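You operate a simulated robot arm through the tools that you are given. There is no shell and no other tool.

You run a simulated robot arm. Do the job below in one go: nothing can be reset, and whatever is moved stays where it is left.

## Task
Coat the lamp base's top with the yellow brush, move it to the steel tray, close the green pot.
Fine: the one in the holder; cement from the green pot; brush back in its dish. Set down upright: what you pick out. A coat counts when it lies all over at full strength: go over it till it gets no stronger.

The check looks at the end state, three seconds after you hand in, the way a careful person would. Anything else that was tipped, shoved, dropped, spilled or broken makes it a failure.

## Robot
A 6-joint arm with a two-finger parallel gripper, fixed in place. Base frame: the origin is at the foot of the arm, x ahead of it, y to its left, z up; the work surface is at about z = 0. Readings come in mm, rad, newtons and seconds.
With the tool pointing down near the work surface it reaches from about 240 to 580 mm from the base axis. Its first joint turns from -2.897 to 2.897 rad. Payload 1.5 kg.
The TCP is the grasp point between the finger pads, 30 mm short of the fingertips. In the tool frame z runs along the fingers and y along their closing line. The gripper opens to 80 mm. The fingers are 17 mm wide and 12 mm thick; the gripper's body (40 by 82 mm) begins 80 mm behind the TCP.
Orientation is told as [roll, pitch, yaw] about the base's x, y, z axes, in that order, counted from this pose: with the fingers straight down and closing along the base's y, the tool's x points along the base's -x, its y along +y and its z along -z.

## Interface
- The arm moves only by the tool arm_command. Its argument "commands" is a list of rows, each a list of 7 numbers: the closure, from 0 (fully open) to 1 (shut), then the shift along the tool's x, y, z in mm, then the turn, a rotation vector about the tool's x, y, z in rad. In form: [[gripper, x, y, z, rx, ry, rz], ...]. A call has 1 to 20 rows; each row shifts and turns the commanded pose from where the row before left it, along the tool's axes as they then stand. Each row takes 0.2 s and may step no farther than 50 mm and 0.15 rad from the row before; otherwise, or with a gripper value out of range, the whole call is refused. Where a pose cannot be reached the arm comes as near as it can. A force on the tool above 60 N (or 10 N above the force at the start of the call, whichever is more), or a blocked arm, ends the call early, and 0.2 s more pass. Each finger travels about 72 mm/s and halts on what it meets, pressing with about 41 N; the grip force reading is that of the motor and also rises with nothing between the fingers. The clock runs only during rows and for 0.2 s after the last one: add rows that do not move to give the fingers time. It gives the time, the measured TCP pose, the force on the tool (base axes), the opening and the grip force at its end, in the units of the frame above (readings bear some noise), with the torque about the TCP (base axes, N m) and any sound that the robot's microphone picked up, and new pictures: "views" is both (left out), scene, wrist or none.
- Cameras (640 x 400 px; columns grow to the right, rows downward): "scene" is fixed at [401.3, -497.8, 757.3]; the picture's right is [0.98, 0.21, 0.00], its down [0.12, -0.59, -0.80] and it looks along [-0.17, 0.78, -0.60] (base axes); focal length 332 px, centre (320, 200). "wrist" rides on the gripper at [72, -7, -122] in the tool frame; the picture's right is [0.09, 1.00, 0.00], its down [-0.84, 0.08, -0.54] and it looks along [-0.54, 0.05, 0.84] (tool axes); focal length 238 px, centre (320, 200). There is no depth. A picture from a camera that has moved, and an enlarged one, comes with that camera's place and axes in the base frame and with its lens.
- enlarge(camera, box): a new picture of the part [left, top, right, bottom] of that camera's present view, enlarged. The clock stands still meanwhile.
- hand_in(): hands the job in; it is judged then, once.

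Places have to be worked out from the pictures, the camera data and where the tool is seen. Open the gripper and draw the arm clear of the work before you hand the job in, unless the task says otherwise.

The tools are called after "Request:" as name(argument=value, ...) on one line, values as JSON. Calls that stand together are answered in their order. arm_command: Moves the arm, as the interface text tells. Its arguments: {"type":"object","properties":{"commands":{"type":"array","items":{"type":"array","items":{"type":"number"}}},"views":{"type":"string","enum":["both","scene","wrist","none"]}},"required":["commands"]} The other tools are called the same way: enlarge (camera, box) takes an enlarged picture of a part of a camera's view; hand_in () hands the job in.

At the start:

```text
time: 0.0
ee_pos: [121.0, 333.2, 361.6]
orientation: [0.0, -0.001, 0.0]
ft_force: [-0.1, 0.3, -0.6]
ft_torque: [-0.01, 0.01, -0.02]
opening: 80.1
grip_force: 0.0
```

scene: 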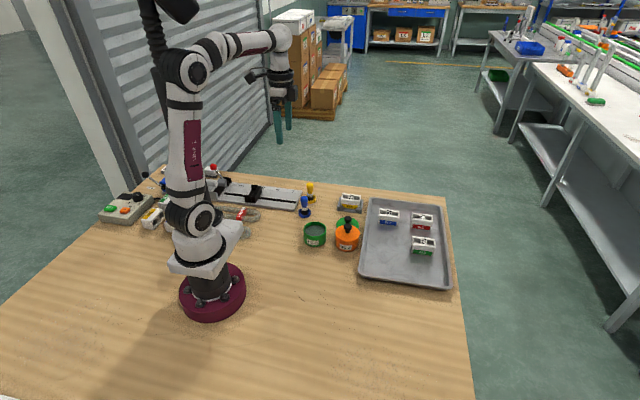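
wrist: 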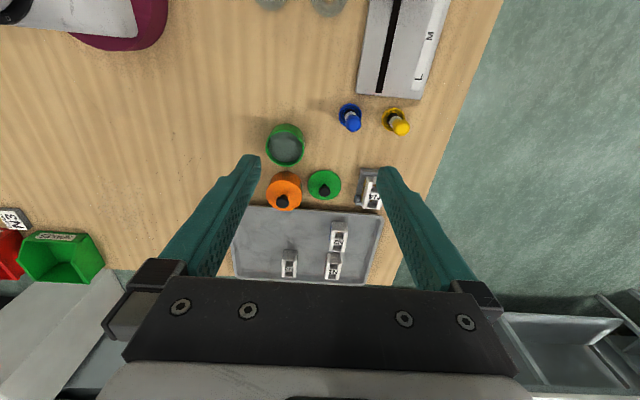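

The scene shows a green pot (open), its lid probably lying beside it, an orange pot, two brushes, a holder with a part and a steel tray. I enlarge to see the details before moving.

Request:
enlarge(camera="scene", box=[280, 170, 460, 290])

Request:
enlarge(camera="wrist", box=[220, 80, 440, 290])

Request:
enlarge(camera="scene", box=[90, 150, 330, 260])

```text
3.33 times, centred on (370, 230) of scene
camera zoom: at [401.3, -497.8, 757.3], right [0.98, 0.21, 0.0], down [0.12, -0.59, -0.8], along [-0.17, 0.78, -0.6], focal length 1105 px, centre (153, 100)
```

zoom: 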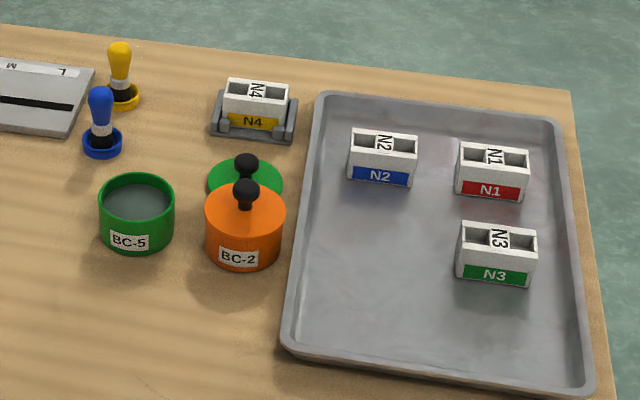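

```text
1.90 times, centred on (330, 185) of wrist
camera zoom: at [49.5, 328.4, 484.1], right [-0.09, 1.0, 0.0], down [0.84, 0.08, 0.54], along [0.54, 0.05, -0.84], focal length 454 px, centre (301, 229)
```

zoom: 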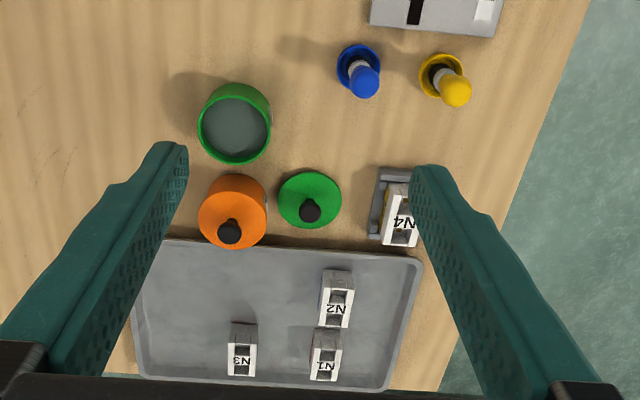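

```text
2.67 times, centred on (210, 205) of scene
camera zoom: at [401.3, -497.8, 757.3], right [0.98, 0.21, 0.0], down [0.12, -0.59, -0.8], along [-0.17, 0.78, -0.6], focal length 884 px, centre (613, 187)
```

zoom: 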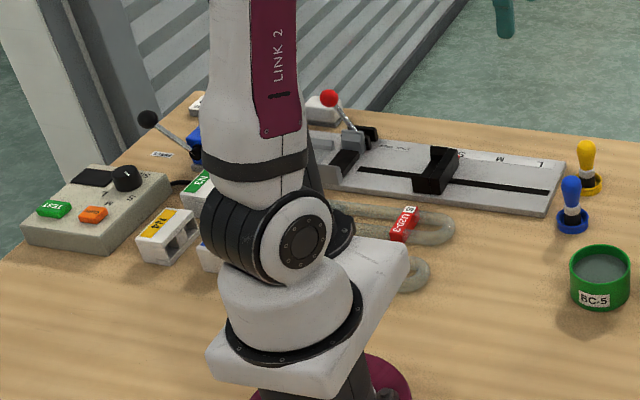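

The part in the holder is N4 at about (310, 457), the yellow brush stands at about (155, 482), the green pot at (222, 266) and its lid at (314, 360). I move the hand to a high point above the middle of them for a closer wrist view.

Request:
arm_command(commands=[[0, -36, 10, 20, 0, 0, 0], [0, -36, 10, 20, 0, 0, 0], [0, -36, 10, 20, 0, 0, 0], [0, -36, 10, 20, 0, 0, 0], [0, 0, 0, 0, 0, 0, 0]])

```text
time: 1.2
ee_pos: [265.1, 372.3, 279.4]
orientation: [0.0, 0.0, 0.0]
ft_force: [-0.3, -0.5, -0.2]
ft_torque: [-0.01, 0.01, 0.01]
opening: 79.9
grip_force: 0.1
camera wrist: at [194.3, 367.1, 401.3], right [-0.09, 1.0, 0.0], down [0.84, 0.08, 0.54], along [0.54, 0.05, -0.84], focal length 238 px, centre (320, 200)
```

scene: 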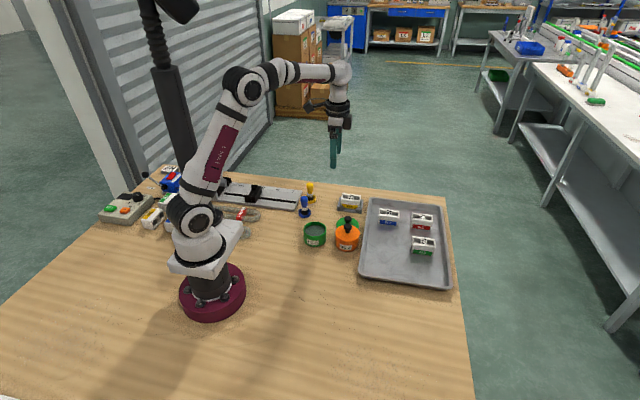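
wrist: 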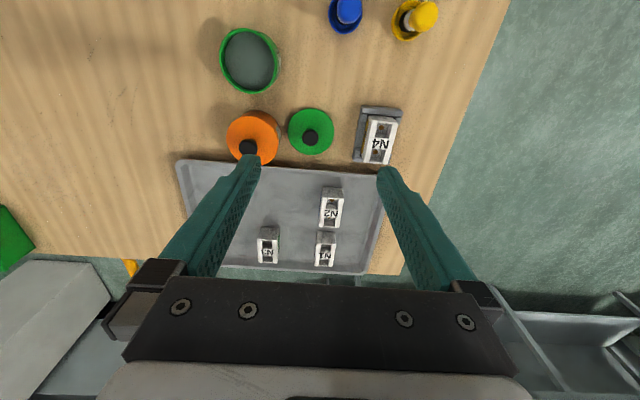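

Request:
enlarge(camera="wrist", box=[340, 90, 420, 180])

Request:
enlarge(camera="wrist", box=[200, 0, 450, 180])

Request:
enlarge(camera="wrist", box=[240, 170, 380, 280])

Request:
enlarge(camera="scene", box=[290, 175, 380, 255])

```text
4.44 times, centred on (380, 135) of wrist
camera zoom: at [194.3, 367.1, 401.3], right [-0.09, 1.0, 0.0], down [0.84, 0.08, 0.54], along [0.54, 0.05, -0.84], focal length 1059 px, centre (53, 489)
```

zoom: 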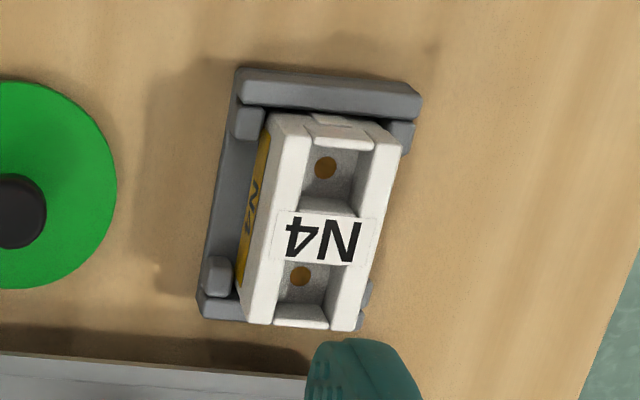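

```text
2.22 times, centred on (325, 90) of wrist
camera zoom: at [194.3, 367.1, 401.3], right [-0.09, 1.0, 0.0], down [0.84, 0.08, 0.54], along [0.54, 0.05, -0.84], focal length 530 px, centre (309, 444)
```

zoom: 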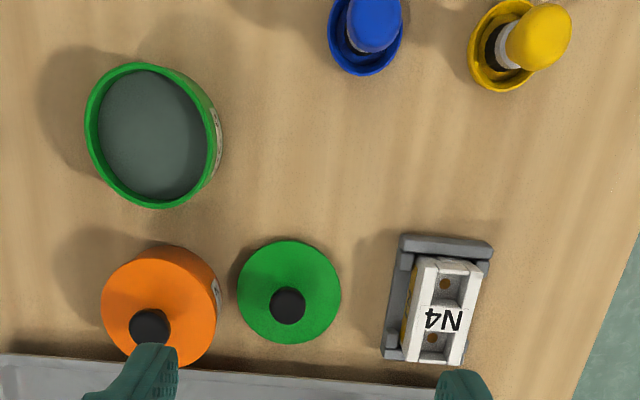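

```text
3.64 times, centred on (310, 225) of wrist
camera zoom: at [194.3, 367.1, 401.3], right [-0.09, 1.0, 0.0], down [0.84, 0.08, 0.54], along [0.54, 0.05, -0.84], focal length 867 px, centre (356, 109)
```

zoom: 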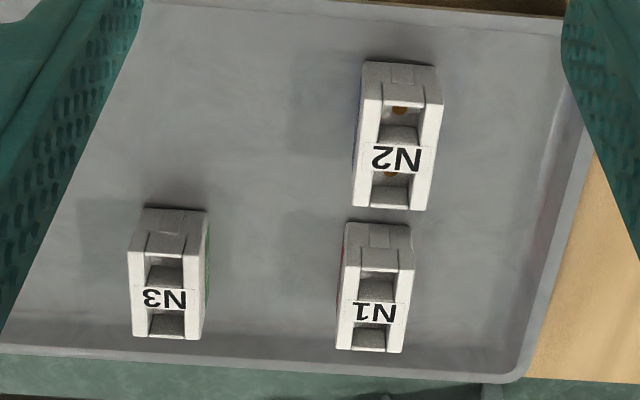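

```text
5.00 times, centred on (335, 215) of scene
camera zoom: at [401.3, -497.8, 757.3], right [0.98, 0.21, 0.0], down [0.12, -0.59, -0.8], along [-0.17, 0.78, -0.6], focal length 1658 px, centre (245, 125)
```

zoom: 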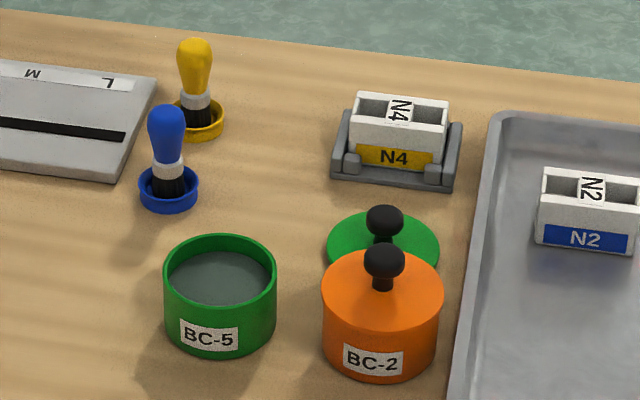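

N4's top comes out at about (305, 474, 45) in both cameras, and the yellow brush stands upright at about (154, 481). I go above the yellow brush and look.

Request:
arm_command(commands=[[0, 22.2, 21.6, 24, 0, 0, 0], [0, 22.2, 21.6, 24, 0, 0, 0], [0, 22.2, 21.6, 24, 0, 0, 0], [0, 22.2, 21.6, 24, 0, 0, 0], [0, 22.2, 21.6, 24, 0, 0, 0], [0, 0, 0, 0, 0, 0, 0]])

```text
time: 2.6
ee_pos: [156.4, 483.1, 160.7]
orientation: [0.0, 0.001, -0.002]
ft_force: [0.0, -0.1, -0.9]
ft_torque: [0.0, 0.02, 0.0]
opening: 80.0
grip_force: 0.1
camera wrist: at [84.5, 477.9, 282.5], right [-0.09, 1.0, 0.0], down [0.84, 0.08, 0.54], along [0.54, 0.05, -0.84], focal length 238 px, centre (320, 200)
```

scene: 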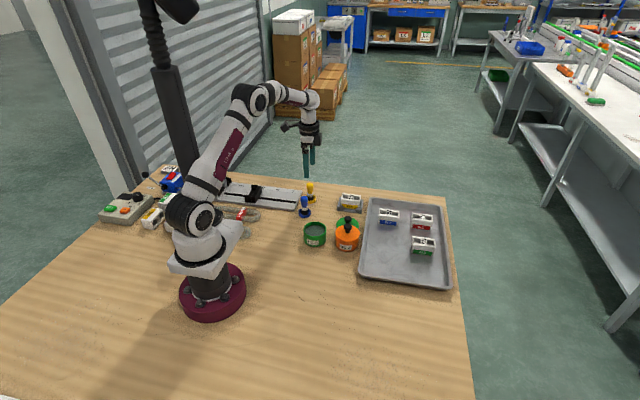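
wrist: 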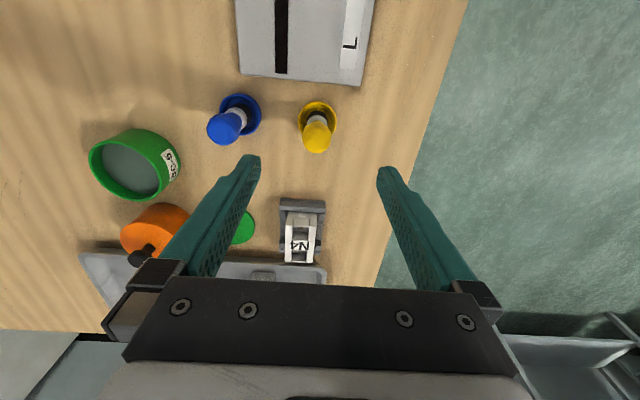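

The handle top is at about (153, 482), between the fingers. I lower to about z = 59, so the tips straddle the handle above the dish, and close.

Request:
arm_command(commands=[[0, 3.2, -1, 33, 0, 0, 0], [0, 0, 0, 34, 0, 0, 0], [0, 0, 0, 34.5, 0, 0, 0], [0, 0, 0, 0, 0, 0, 0]])

```text
time: 3.6
ee_pos: [151.3, 480.1, 60.0]
orientation: [0.001, 0.0, -0.003]
ft_force: [-0.4, 0.7, 0.3]
ft_torque: [-0.02, 0.01, 0.01]
opening: 80.2
grip_force: 0.1
camera wrist: at [79.4, 475.6, 182.4], right [-0.09, 1.0, 0.0], down [0.84, 0.08, 0.54], along [0.54, 0.05, -0.84], focal length 238 px, centre (320, 200)
```

scene: 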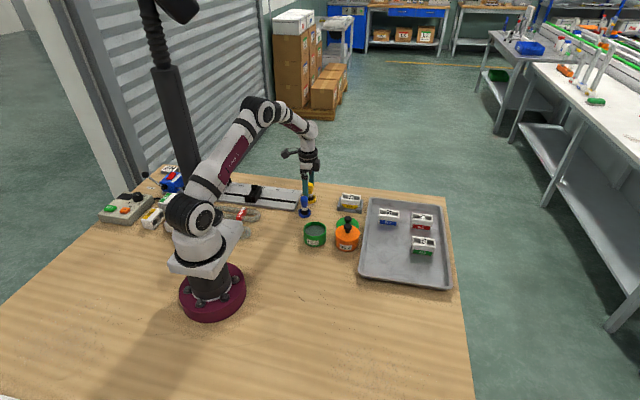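
wrist: 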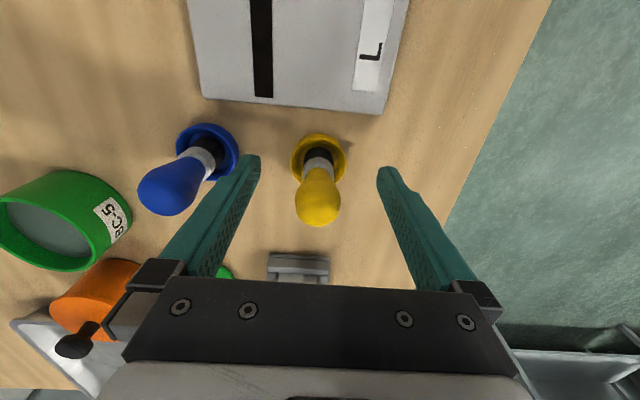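

The bulb appears about 4–5 mm farther out in x than the grasp point and about 1.5 mm towards -y. I shift by that and close the fingers.

Request:
arm_command(commands=[[0, -4.5, -1.3, 1, 0, 0, 0], [0, 0, 0, 0, 0, 0, 0]], views="wrist")

Request:
enlarge(camera="scene", box=[280, 150, 360, 220])

```text
time: 4.2
ee_pos: [153.9, 479.6, 59.2]
orientation: [0.0, -0.001, -0.003]
ft_force: [-0.6, 0.0, 0.3]
ft_torque: [-0.02, 0.01, 0.01]
opening: 80.0
grip_force: 0.2
camera wrist: at [83.8, 475.3, 181.9], right [-0.09, 1.0, 0.0], down [0.84, 0.08, 0.54], along [0.54, 0.05, -0.84], focal length 238 px, centre (320, 200)
```

wrist: 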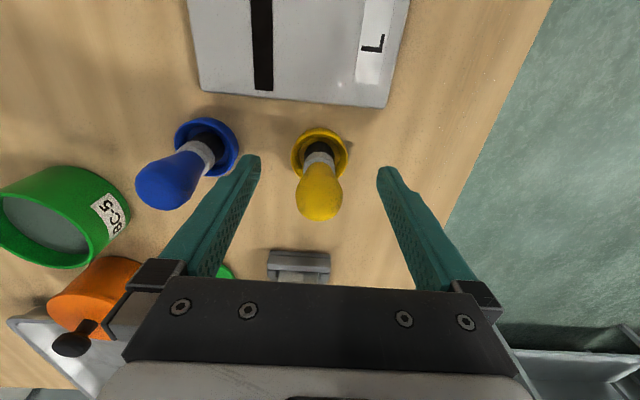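

```text
5.71 times, centred on (320, 185) of scene
camera zoom: at [401.3, -497.8, 757.3], right [0.98, 0.21, 0.0], down [0.12, -0.59, -0.8], along [-0.17, 0.78, -0.6], focal length 1895 px, centre (320, 286)
```

zoom: 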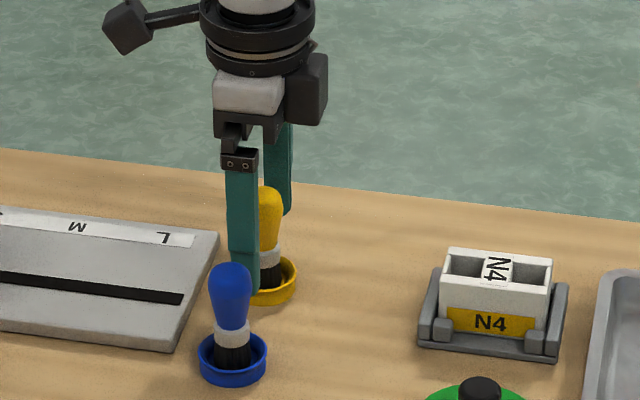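

The bulb now appears level with the grasp point in the wrist picture, with a slight offset left in the scene view. I nudge 1.5 mm and close.

Request:
arm_command(commands=[[0, -1.5, -0.5, 0, 0, 0, 0], [0.4, 0, 0, 0, 0, 0, 0], [0.6, 0, 0, 0, 0, 0, 0], [0.8, 0, 0, 0, 0, 0, 0], [1, 0, 0, 0, 0, 0, 0], [1, 0, 0, 0, 0, 0, 0], [1, 0, 0, 0, 0, 0, 0]])

Request:
enlarge(camera="scene", box=[280, 150, 360, 220])

```text
time: 5.8
ee_pos: [156.9, 480.1, 58.9]
orientation: [0.0, 0.002, 0.0]
ft_force: [0.4, -0.3, 0.2]
ft_torque: [-0.02, -0.01, 0.01]
opening: 26.0
grip_force: 37.1
camera wrist: at [85.1, 474.5, 181.7], right [-0.09, 1.0, 0.0], down [0.84, 0.08, 0.54], along [0.54, 0.05, -0.84], focal length 238 px, centre (320, 200)
```

scene: 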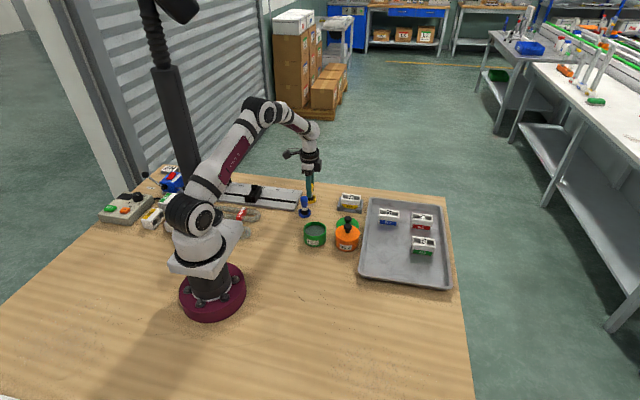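
wrist: 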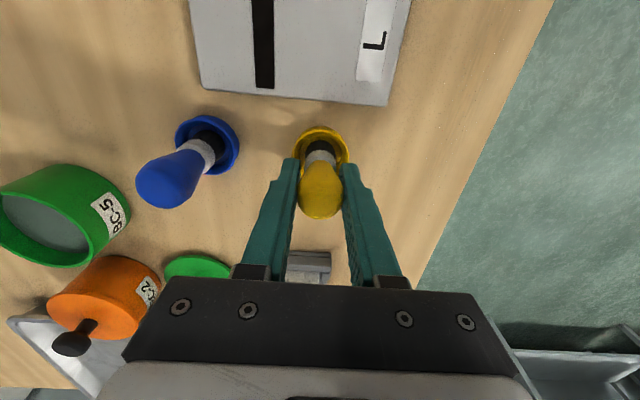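

```text
5.71 times, centred on (320, 185) of scene
camera zoom: at [401.3, -497.8, 757.3], right [0.98, 0.21, 0.0], down [0.12, -0.59, -0.8], along [-0.17, 0.78, -0.6], focal length 1895 px, centre (320, 286)
```

zoom: 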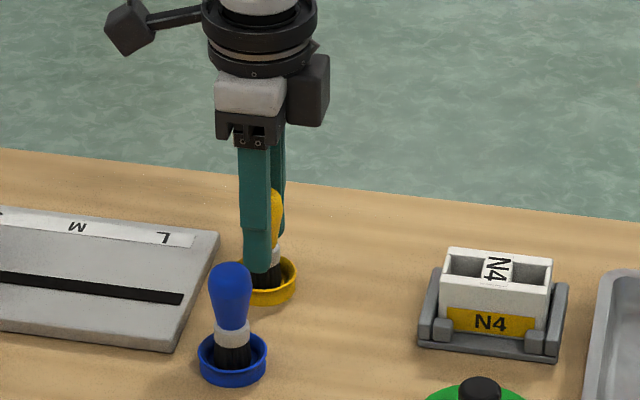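

The brush is gripped (26 mm, 37 N). I lift straight up slowly and check that the dish stays behind.

Request:
arm_command(commands=[[1, 0, 0, -20, 0, 0, 0], [1, 0, 0, -30, 0, 0, 0], [1, 0, 0, -40, 0, 0, 0], [1, 0, 0, 0, 0, 0, 0]])

Request:
enlarge(camera="scene", box=[280, 150, 360, 220])

Request:
enlarge(camera="wrist", box=[260, 90, 380, 240])

```text
time: 6.8
ee_pos: [155.7, 479.0, 149.5]
orientation: [-0.001, 0.0, -0.001]
ft_force: [-0.1, -0.3, -0.6]
ft_torque: [0.04, 0.0, 0.0]
opening: 26.1
grip_force: 36.8
camera wrist: at [84.0, 473.6, 272.5], right [-0.09, 1.0, 0.0], down [0.84, 0.08, 0.54], along [0.54, 0.05, -0.84], focal length 238 px, centre (320, 200)
```

scene: 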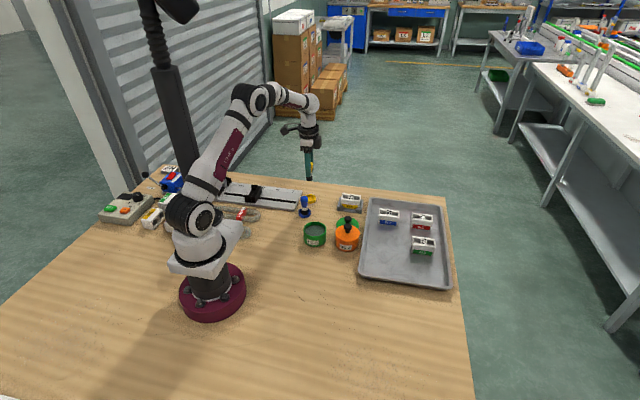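
wrist: 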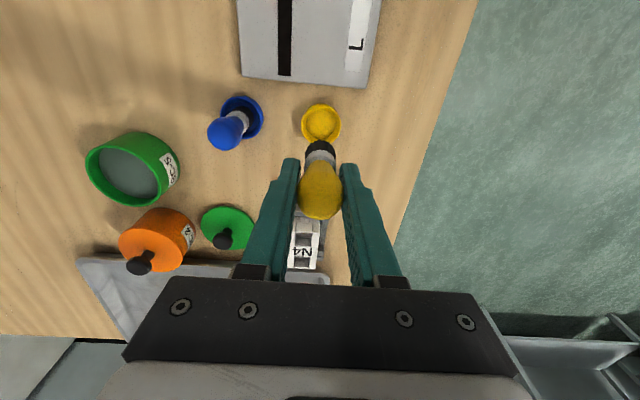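

```text
5.71 times, centred on (320, 185) of scene
camera zoom: at [401.3, -497.8, 757.3], right [0.98, 0.21, 0.0], down [0.12, -0.59, -0.8], along [-0.17, 0.78, -0.6], focal length 1895 px, centre (320, 286)
```

zoom: 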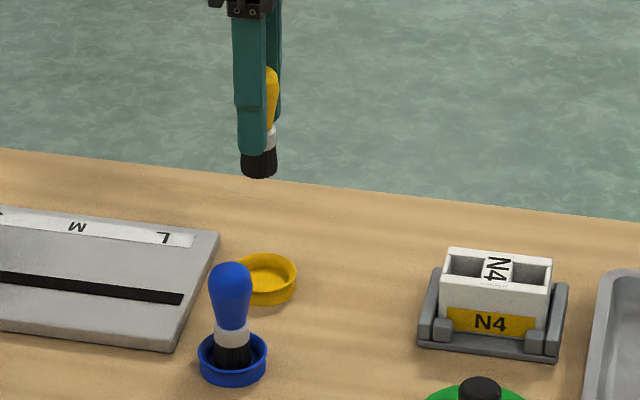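

```text
2.67 times, centred on (320, 165) of wrist
camera zoom: at [84.0, 473.6, 272.5], right [-0.09, 1.0, 0.0], down [0.84, 0.08, 0.54], along [0.54, 0.05, -0.84], focal length 636 px, centre (320, 293)
```

zoom: 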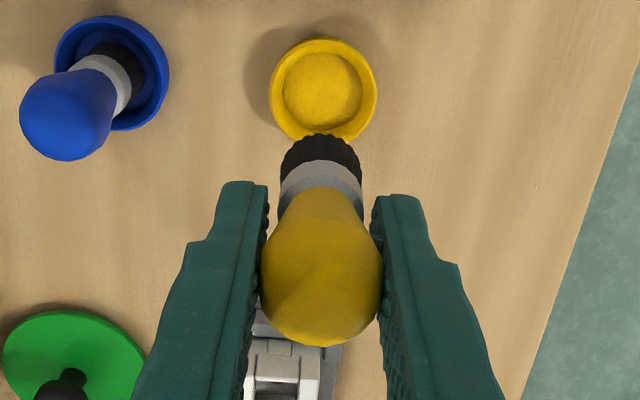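

The brush is vertical and on the grasp axis, and the dish stayed behind. I carry it at this height to above the green pot, at about (217, 277).

Request:
arm_command(commands=[[1, -12.3, -40.4, 0, 0, 0, 0], [1, -12.3, -40.4, 0, 0, 0, 0], [1, -12.3, -40.4, 0, 0, 0, 0], [1, -12.3, -40.4, 0, 0, 0, 0], [1, -12.3, -40.4, 0, 0, 0, 0], [1, 0, 0, 0, 0, 0, 0]])

Request:
enlarge(camera="scene", box=[280, 180, 380, 260])

Request:
enlarge(camera="wrist", box=[240, 80, 400, 240])

```text
time: 8.2
ee_pos: [219.1, 276.4, 148.4]
orientation: [0.001, 0.0, -0.001]
ft_force: [0.9, -0.1, -0.3]
ft_torque: [0.02, -0.03, 0.02]
opening: 25.9
grip_force: 36.9
camera wrist: at [147.9, 271.0, 271.6], right [-0.09, 1.0, 0.0], down [0.84, 0.08, 0.54], along [0.54, 0.05, -0.84], focal length 238 px, centre (320, 200)
```

scene: 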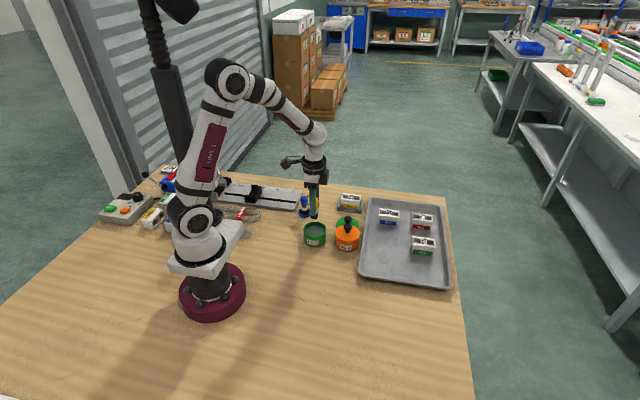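
wrist: 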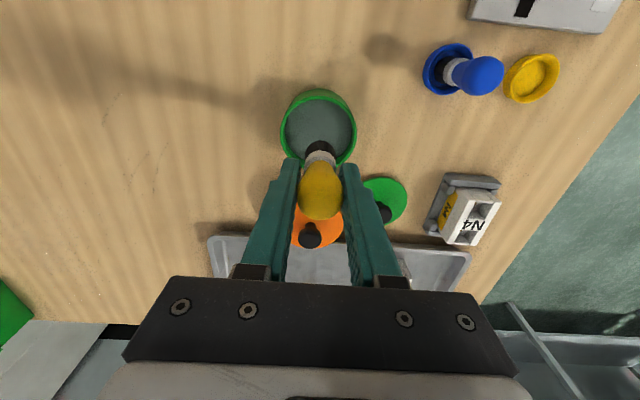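

```text
5.00 times, centred on (330, 220) of scene
camera zoom: at [401.3, -497.8, 757.3], right [0.98, 0.21, 0.0], down [0.12, -0.59, -0.8], along [-0.17, 0.78, -0.6], focal length 1658 px, centre (270, 100)
```

zoom: 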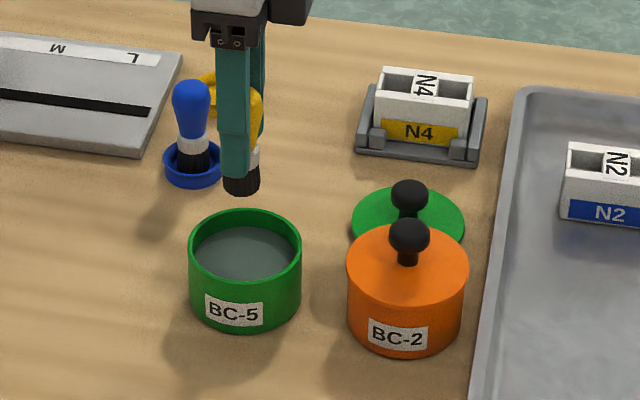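

```text
2.50 times, centred on (320, 160) of wrist
camera zoom: at [147.9, 271.0, 271.6], right [-0.09, 1.0, 0.0], down [0.84, 0.08, 0.54], along [0.54, 0.05, -0.84], focal length 596 px, centre (320, 300)
```

zoom: 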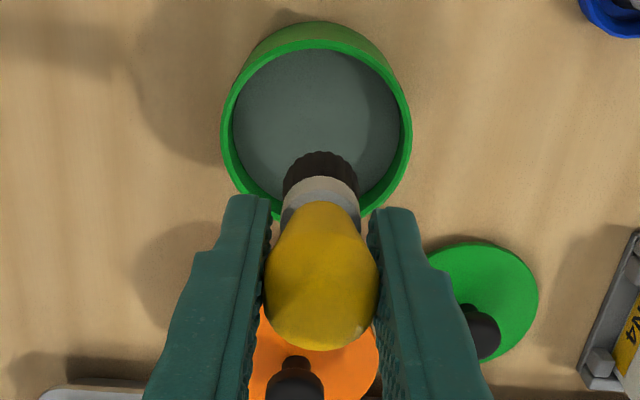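

The brush hangs over the pot: the rim centre is at about (216.5, 275.5, 41), with cement about 11 mm below the rim. I dip the bristles about 10 mm into it, keeping the fingers above the rim.

Request:
arm_command(commands=[[1, 2, -1, 20, 0, 0, 0], [1, 0, 0, 20, 0, 0, 0], [1, 0, 0, 15, 0, 0, 0], [1, 0, 0, 14, 0, 0, 0], [1, 0, 0, 0, 0, 0, 0]])

Request:
enlarge(camera="scene", box=[280, 180, 380, 260])

Request:
enlarge(camera="wrist", box=[240, 80, 400, 240])

```text
time: 9.4
ee_pos: [214.0, 276.4, 81.3]
orientation: [0.004, -0.002, -0.001]
ft_force: [3.4, -1.3, 34.4]
ft_torque: [-0.01, -0.22, 0.02]
opening: 26.2
grip_force: 37.3
camera wrist: at [144.7, 270.6, 204.1], right [-0.09, 1.0, 0.0], down [0.84, 0.08, 0.54], along [0.54, 0.05, -0.84], focal length 238 px, centre (320, 200)
```

scene: 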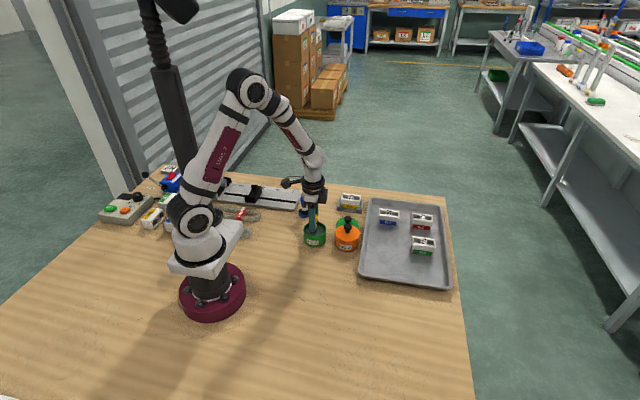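
wrist: 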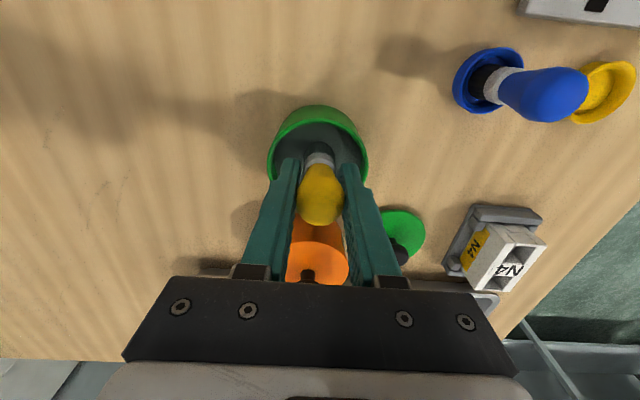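

```text
5.00 times, centred on (330, 220) of scene
camera zoom: at [401.3, -497.8, 757.3], right [0.98, 0.21, 0.0], down [0.12, -0.59, -0.8], along [-0.17, 0.78, -0.6], focal length 1658 px, centre (270, 100)
```

zoom: 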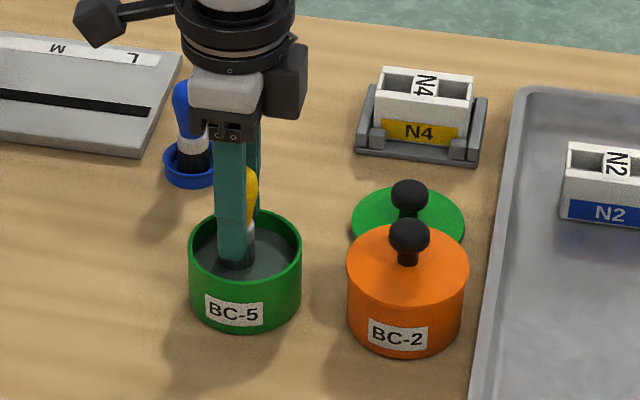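

```text
2.50 times, centred on (320, 160) of wrist
camera zoom: at [144.7, 270.6, 204.1], right [-0.09, 1.0, 0.0], down [0.84, 0.08, 0.54], along [0.54, 0.05, -0.84], focal length 596 px, centre (320, 300)
```

zoom: 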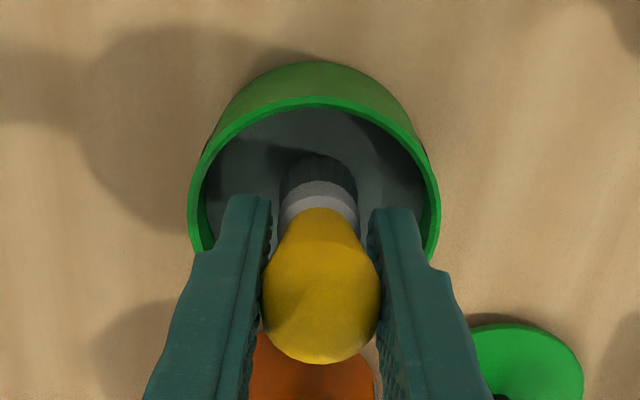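

The force reads 34 N: the bristles press on the cement, which behaves as a firm surface. I back off 3 mm, dwell, and read the force.

Request:
arm_command(commands=[[1, 0, 0, -2.5, 0, 0, 0], [1, 0, 0, 0, 0, 0, 0]], views="none")

Request:
arm_command(commands=[[1, 0, 0, -2.5, 0, 0, 0], [1, 0, 0, 0, 0, 0, 0]], views="none")

```text
time: 10.0
ee_pos: [213.7, 275.2, 82.6]
orientation: [-0.002, 0.002, -0.001]
ft_force: [0.6, 0.1, -1.0]
ft_torque: [-0.02, -0.02, 0.0]
opening: 25.9
grip_force: 37.3
```

```text
time: 10.6
ee_pos: [215.6, 275.7, 84.4]
orientation: [0.001, 0.0, -0.003]
ft_force: [0.5, -0.4, -0.5]
ft_torque: [0.0, -0.02, 0.04]
opening: 25.7
grip_force: 37.1
```

Contact ended within 2.5 mm, so the bristles had reached the cement. I lift the brush out slowly, straight up, and inspect the bristles.

Request:
arm_command(commands=[[1, 0, 0, -15, 0, 0, 0], [1, 0, 0, -20, 0, 0, 0], [1, 0, 0, -29, 0, 0, 0], [1, 0, 0, 0, 0, 0, 0]])

Request:
enlarge(camera="scene", box=[295, 190, 345, 250])

Request:
enlarge(camera="wrist", box=[240, 80, 400, 240])

```text
time: 11.6
ee_pos: [216.4, 276.7, 151.3]
orientation: [0.002, 0.001, -0.001]
ft_force: [0.8, 0.5, -0.7]
ft_torque: [-0.04, -0.01, 0.03]
opening: 26.0
grip_force: 37.1
camera wrist: at [145.4, 271.4, 273.4], right [-0.09, 1.0, 0.0], down [0.84, 0.08, 0.54], along [0.54, 0.05, -0.84], focal length 238 px, centre (320, 200)
```

scene: 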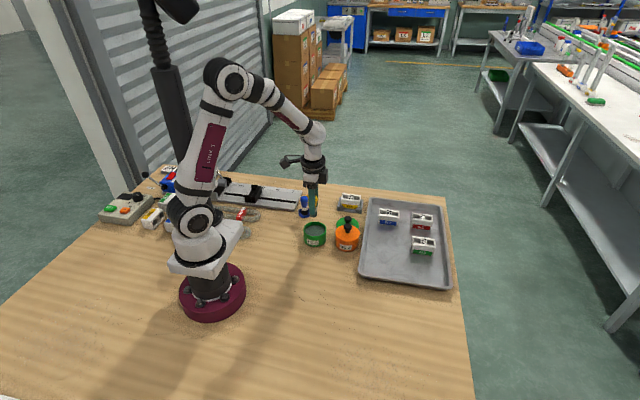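
wrist: 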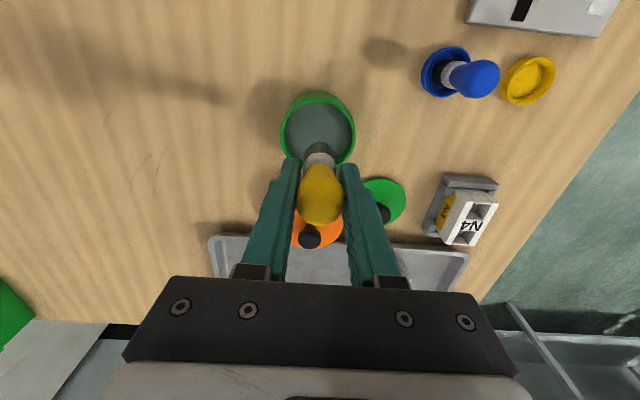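

```text
6.67 times, centred on (320, 220) of scene
camera zoom: at [401.3, -497.8, 757.3], right [0.98, 0.21, 0.0], down [0.12, -0.59, -0.8], along [-0.17, 0.78, -0.6], focal length 2211 px, centre (320, 67)
```

zoom: 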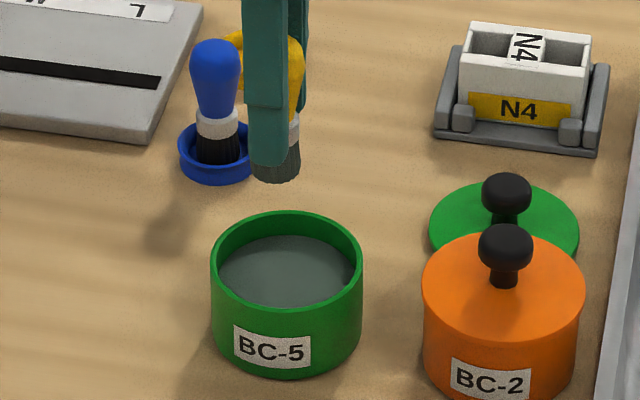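

```text
2.50 times, centred on (320, 160) of wrist
camera zoom: at [145.4, 271.4, 273.4], right [-0.09, 1.0, 0.0], down [0.84, 0.08, 0.54], along [0.54, 0.05, -0.84], focal length 596 px, centre (320, 300)
```

zoom: 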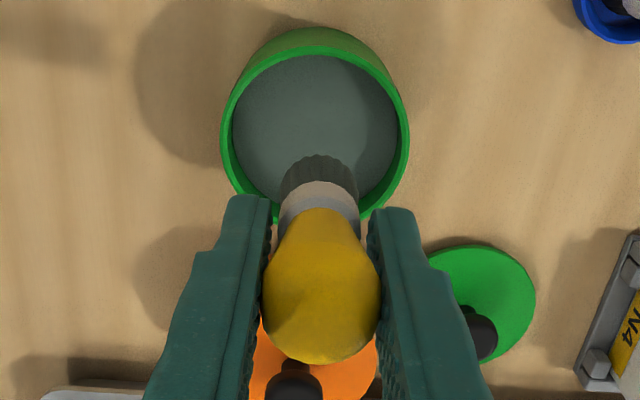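

The bristles are now coated grey-green and nothing is dripping; the brush slid up about 3 mm in the grip, so its tip is about 56 mm below the grasp point. I go towards N4 and stop short of it for a close look.

Request:
arm_command(commands=[[1, -4, 39.7, 0, 0, 0, 0], [1, -4, 39.7, 0, 0, 0, 0], [1, -4, 39.7, 0, 0, 0, 0], [1, -4, 39.7, 0, 0, 0, 0], [1, -4, 39.7, 0, 0, 0, 0], [1, 0, 0, 0, 0, 0, 0]])

Request:
enlarge(camera="wrist", box=[260, 140, 400, 240])

Request:
enlarge(camera="scene", box=[320, 180, 380, 220])

```text
time: 13.0
ee_pos: [234.9, 475.0, 146.4]
orientation: [0.0, 0.0, 0.002]
ft_force: [0.0, -0.5, -0.6]
ft_torque: [-0.03, -0.01, 0.01]
opening: 26.3
grip_force: 37.3
camera wrist: at [164.1, 469.6, 269.1], right [-0.09, 1.0, 0.0], down [0.84, 0.08, 0.54], along [0.54, 0.05, -0.84], focal length 238 px, centre (320, 200)
```

scene: 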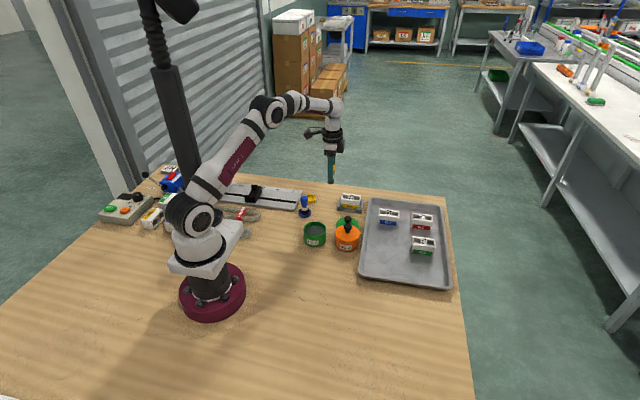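
wrist: 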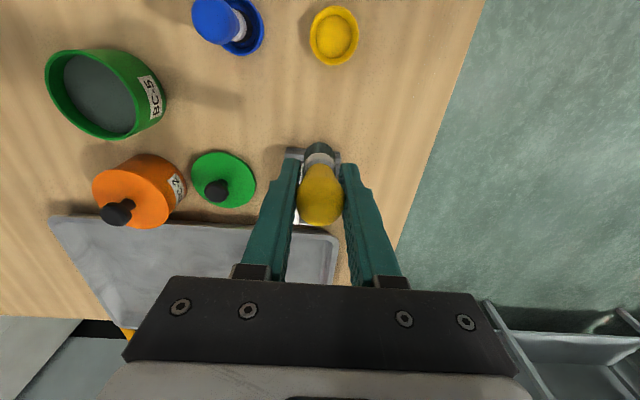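

```text
4.00 times, centred on (330, 190) of wrist
camera zoom: at [164.1, 469.6, 269.1], right [-0.09, 1.0, 0.0], down [0.84, 0.08, 0.54], along [0.54, 0.05, -0.84], focal length 953 px, centre (280, 240)
```

zoom: 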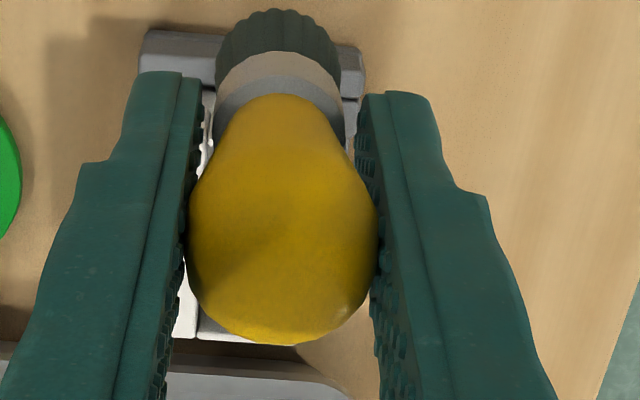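

```text
10.00 times, centred on (350, 200) of scene
camera zoom: at [401.3, -497.8, 757.3], right [0.98, 0.21, 0.0], down [0.12, -0.59, -0.8], along [-0.17, 0.78, -0.6], focal length 3316 px, centre (20, 200)
```

zoom: 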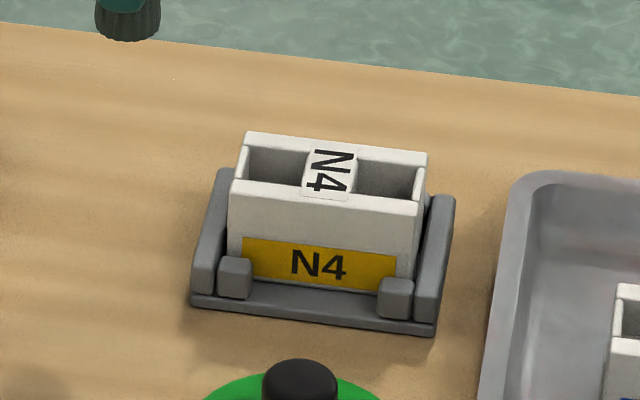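

The brush hides N4 from the wrist camera here, so I enlarge it further in the scene camera for exact corners and its direction.

Request:
enlarge(camera="scene", box=[338, 190, 368, 214])

```text
16.00 times, centred on (353, 202) of scene
camera zoom: at [401.3, -497.8, 757.3], right [0.98, 0.21, 0.0], down [0.12, -0.59, -0.8], along [-0.17, 0.78, -0.6], focal length 5306 px, centre (-208, 168)
```

zoom: 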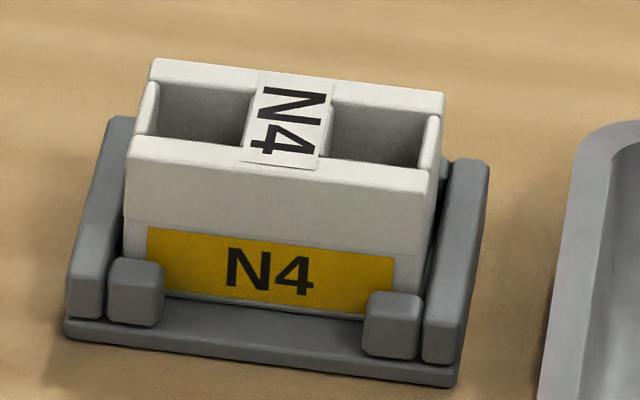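

N4's top spans about x 274–342, y 451–489 at z ≈ 45, nearly square to the axes. I bring the brush over its middle and lower to about 10 mm above it.

Request:
arm_command(commands=[[1, -36, -1.5, 0, 0, 0, 0], [1, -35.5, -1.5, 0, 0, 0, 0], [1, 0, 0, 18, 0, 0, 0], [1, 0, 0, 18, 0, 0, 0], [1, 0, 0, 0, 0, 0, 0]])

Request:
enlarge(camera="scene", box=[328, 174, 373, 214])

Request:
enlarge(camera="wrist", box=[260, 80, 380, 240])

```text
time: 14.2
ee_pos: [307.1, 470.2, 111.3]
orientation: [0.0, 0.0, 0.0]
ft_force: [0.2, -0.6, 0.5]
ft_torque: [0.0, 0.02, -0.03]
opening: 26.3
grip_force: 36.9
camera wrist: at [235.9, 465.4, 234.7], right [-0.09, 1.0, 0.0], down [0.84, 0.08, 0.54], along [0.54, 0.05, -0.84], focal length 238 px, centre (320, 200)
```

scene: 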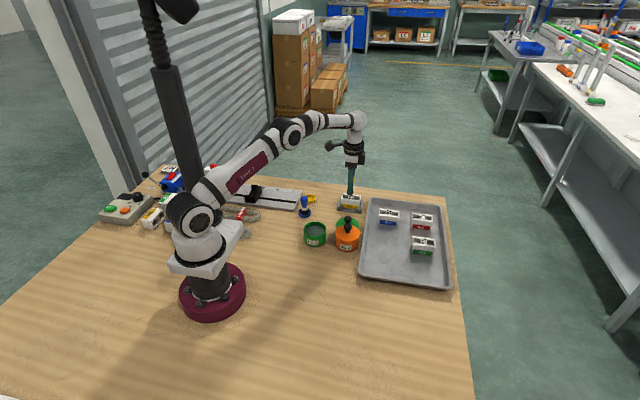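
wrist: 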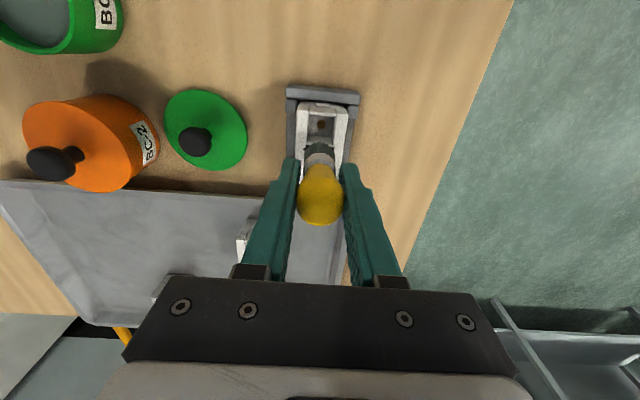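

```text
10.00 times, centred on (350, 194) of scene
camera zoom: at [401.3, -497.8, 757.3], right [0.98, 0.21, 0.0], down [0.12, -0.59, -0.8], along [-0.17, 0.78, -0.6], focal length 3316 px, centre (15, 260)
```

zoom: 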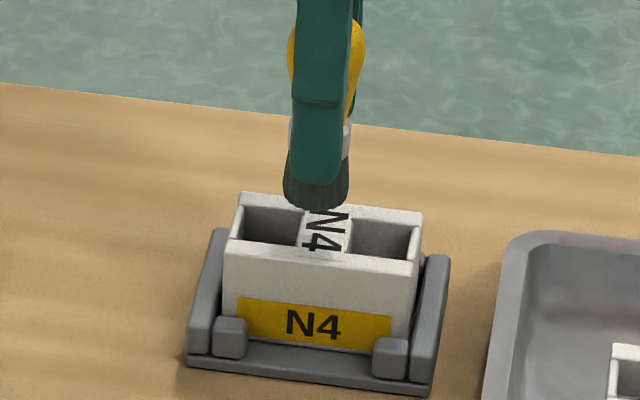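

```text
2.50 times, centred on (320, 160) of wrist
camera zoom: at [235.9, 465.4, 234.7], right [-0.09, 1.0, 0.0], down [0.84, 0.08, 0.54], along [0.54, 0.05, -0.84], focal length 596 px, centre (320, 300)
```

zoom: 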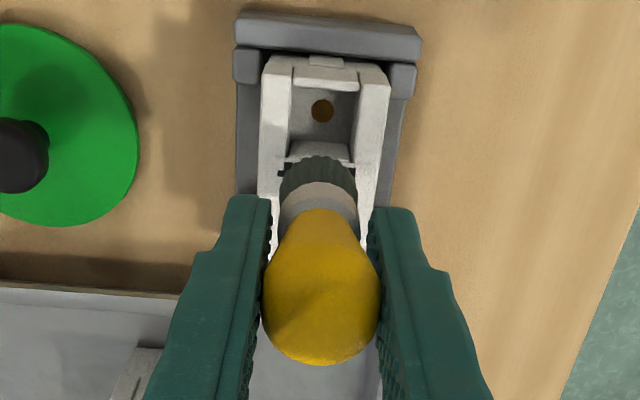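

The brush is centred over the top. I lower in small steps, watching the force for first contact.

Request:
arm_command(commands=[[1, 0, 0, 5, 0, 0, 0], [1, 0, 0, 2, 0, 0, 0], [1, 0, 0, 0, 0, 0, 0]], views="none")

Request:
arm_command(commands=[[1, 0, 0, 1, 0, 0, 0], [1, 0, 0, 1, 0, 0, 0], [1, 0, 0, 0, 0, 0, 0]], views="none")

Request:
enlarge(camera="scene", box=[328, 174, 373, 214])

```text
time: 15.0
ee_pos: [307.3, 471.0, 106.7]
orientation: [0.001, 0.001, 0.001]
ft_force: [0.1, 0.2, -0.8]
ft_torque: [0.01, 0.01, -0.01]
opening: 26.1
grip_force: 36.8
```

```text
time: 15.8
ee_pos: [307.0, 471.7, 103.8]
orientation: [0.0, -0.002, 0.0]
ft_force: [0.1, -1.5, -0.5]
ft_torque: [0.01, 0.02, 0.03]
opening: 25.9
grip_force: 37.1
```

```text
10.00 times, centred on (350, 194) of scene
camera zoom: at [401.3, -497.8, 757.3], right [0.98, 0.21, 0.0], down [0.12, -0.59, -0.8], along [-0.17, 0.78, -0.6], focal length 3316 px, centre (15, 260)
```

zoom: 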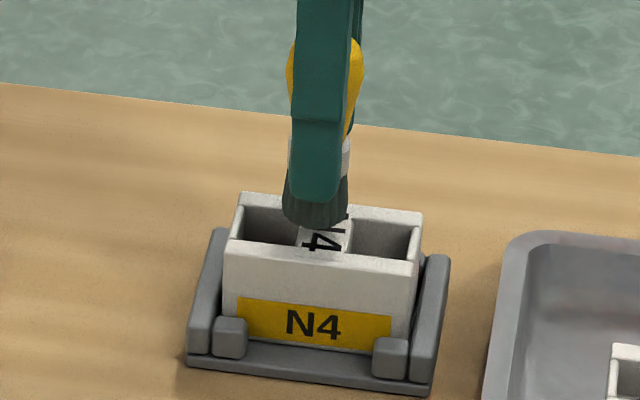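

No contact yet at z ≈ 104; the picture suggests a few mm more. I continue in 1 mm steps.

Request:
arm_command(commands=[[1, 0, 0, 1, 0, 0, 0], [1, 0, 0, 1, 0, 0, 0], [1, 0, 0, 0, 0, 0, 0]], views="none")

Request:
arm_command(commands=[[1, 0, 0, 1, 0, 0, 0], [1, 0, 0, 0, 0, 0, 0]], views="none")

Request:
enlarge(camera="scene", box=[328, 174, 373, 214])

```text
time: 16.6
ee_pos: [308.2, 471.3, 103.5]
orientation: [0.0, -0.001, -0.003]
ft_force: [0.0, -0.4, -0.4]
ft_torque: [-0.01, 0.01, 0.01]
opening: 25.8
grip_force: 37.4
```

```text
time: 17.2
ee_pos: [307.7, 472.6, 102.0]
orientation: [-0.001, -0.001, 0.001]
ft_force: [0.3, -0.1, 0.2]
ft_torque: [0.0, -0.03, 0.0]
opening: 26.1
grip_force: 36.9
```

```text
10.00 times, centred on (350, 194) of scene
camera zoom: at [401.3, -497.8, 757.3], right [0.98, 0.21, 0.0], down [0.12, -0.59, -0.8], along [-0.17, 0.78, -0.6], focal length 3316 px, centre (15, 260)
```

zoom: 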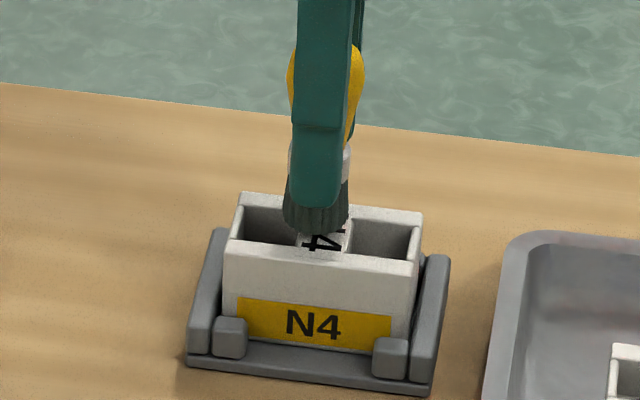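

Still no force at about z = 101. I go on in 1 mm steps.

Request:
arm_command(commands=[[1, 0, 0, 1, 0, 0, 0], [1, 0, 0, 0, 0, 0, 0]], views="none")

Request:
arm_command(commands=[[1, 0, 0, 1, 0, 0, 0], [1, 0, 0, 0, 0, 0, 0]], views="none")

Request:
enlarge(camera="scene", box=[328, 174, 373, 214])

```text
time: 17.8
ee_pos: [307.2, 470.3, 99.9]
orientation: [0.0, -0.001, -0.002]
ft_force: [-0.5, 0.2, -0.1]
ft_torque: [-0.01, 0.02, -0.02]
opening: 26.0
grip_force: 36.7
```

```text
time: 18.4
ee_pos: [307.0, 472.7, 99.3]
orientation: [0.001, -0.001, 0.0]
ft_force: [0.4, 0.3, -0.3]
ft_torque: [-0.02, 0.0, 0.04]
opening: 25.9
grip_force: 37.2
```

```text
10.00 times, centred on (350, 194) of scene
camera zoom: at [401.3, -497.8, 757.3], right [0.98, 0.21, 0.0], down [0.12, -0.59, -0.8], along [-0.17, 0.78, -0.6], focal length 3316 px, centre (15, 260)
```

zoom: 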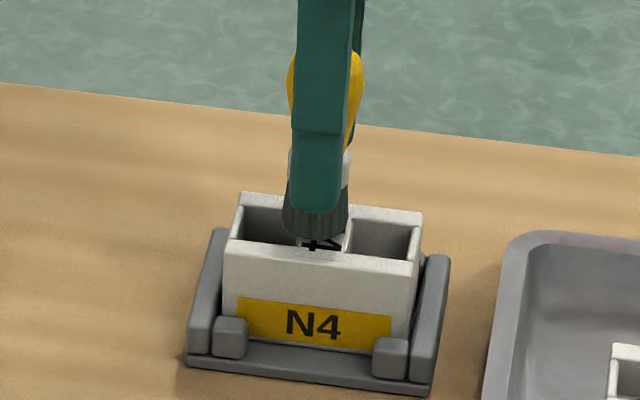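

The bristle edge still seems a few mm above the rails. I keep stepping down, two 1 mm steps per reading.

Request:
arm_command(commands=[[1, 0, 0, 1, 0, 0, 0], [1, 0, 0, 1, 0, 0, 0], [1, 0, 0, 0, 0, 0, 0]], views="none")

Request:
arm_command(commands=[[1, 0, 0, 1, 0, 0, 0], [1, 0, 0, 0, 0, 0, 0]], views="none")

Request:
enlarge(camera="scene", box=[328, 174, 373, 214])

```text
time: 19.2
ee_pos: [307.8, 471.2, 96.5]
orientation: [0.002, 0.001, -0.001]
ft_force: [-0.4, -0.4, -0.8]
ft_torque: [-0.02, -0.04, -0.02]
opening: 25.7
grip_force: 37.1
```

```text
time: 19.8
ee_pos: [307.9, 471.4, 96.4]
orientation: [0.001, -0.001, 0.0]
ft_force: [0.2, 0.0, -0.7]
ft_torque: [0.03, 0.03, -0.01]
opening: 25.9
grip_force: 36.6
```

```text
10.00 times, centred on (350, 194) of scene
camera zoom: at [401.3, -497.8, 757.3], right [0.98, 0.21, 0.0], down [0.12, -0.59, -0.8], along [-0.17, 0.78, -0.6], focal length 3316 px, centre (15, 260)
```

zoom: 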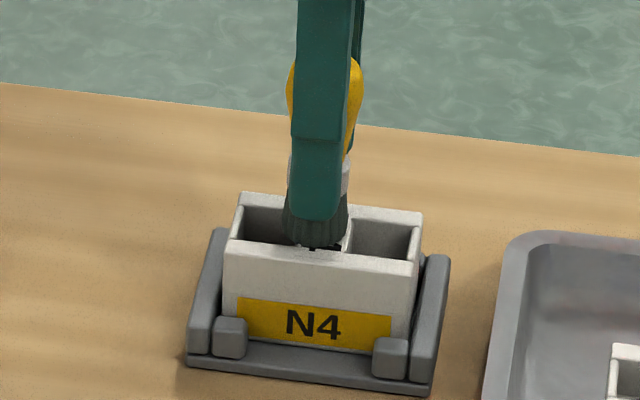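

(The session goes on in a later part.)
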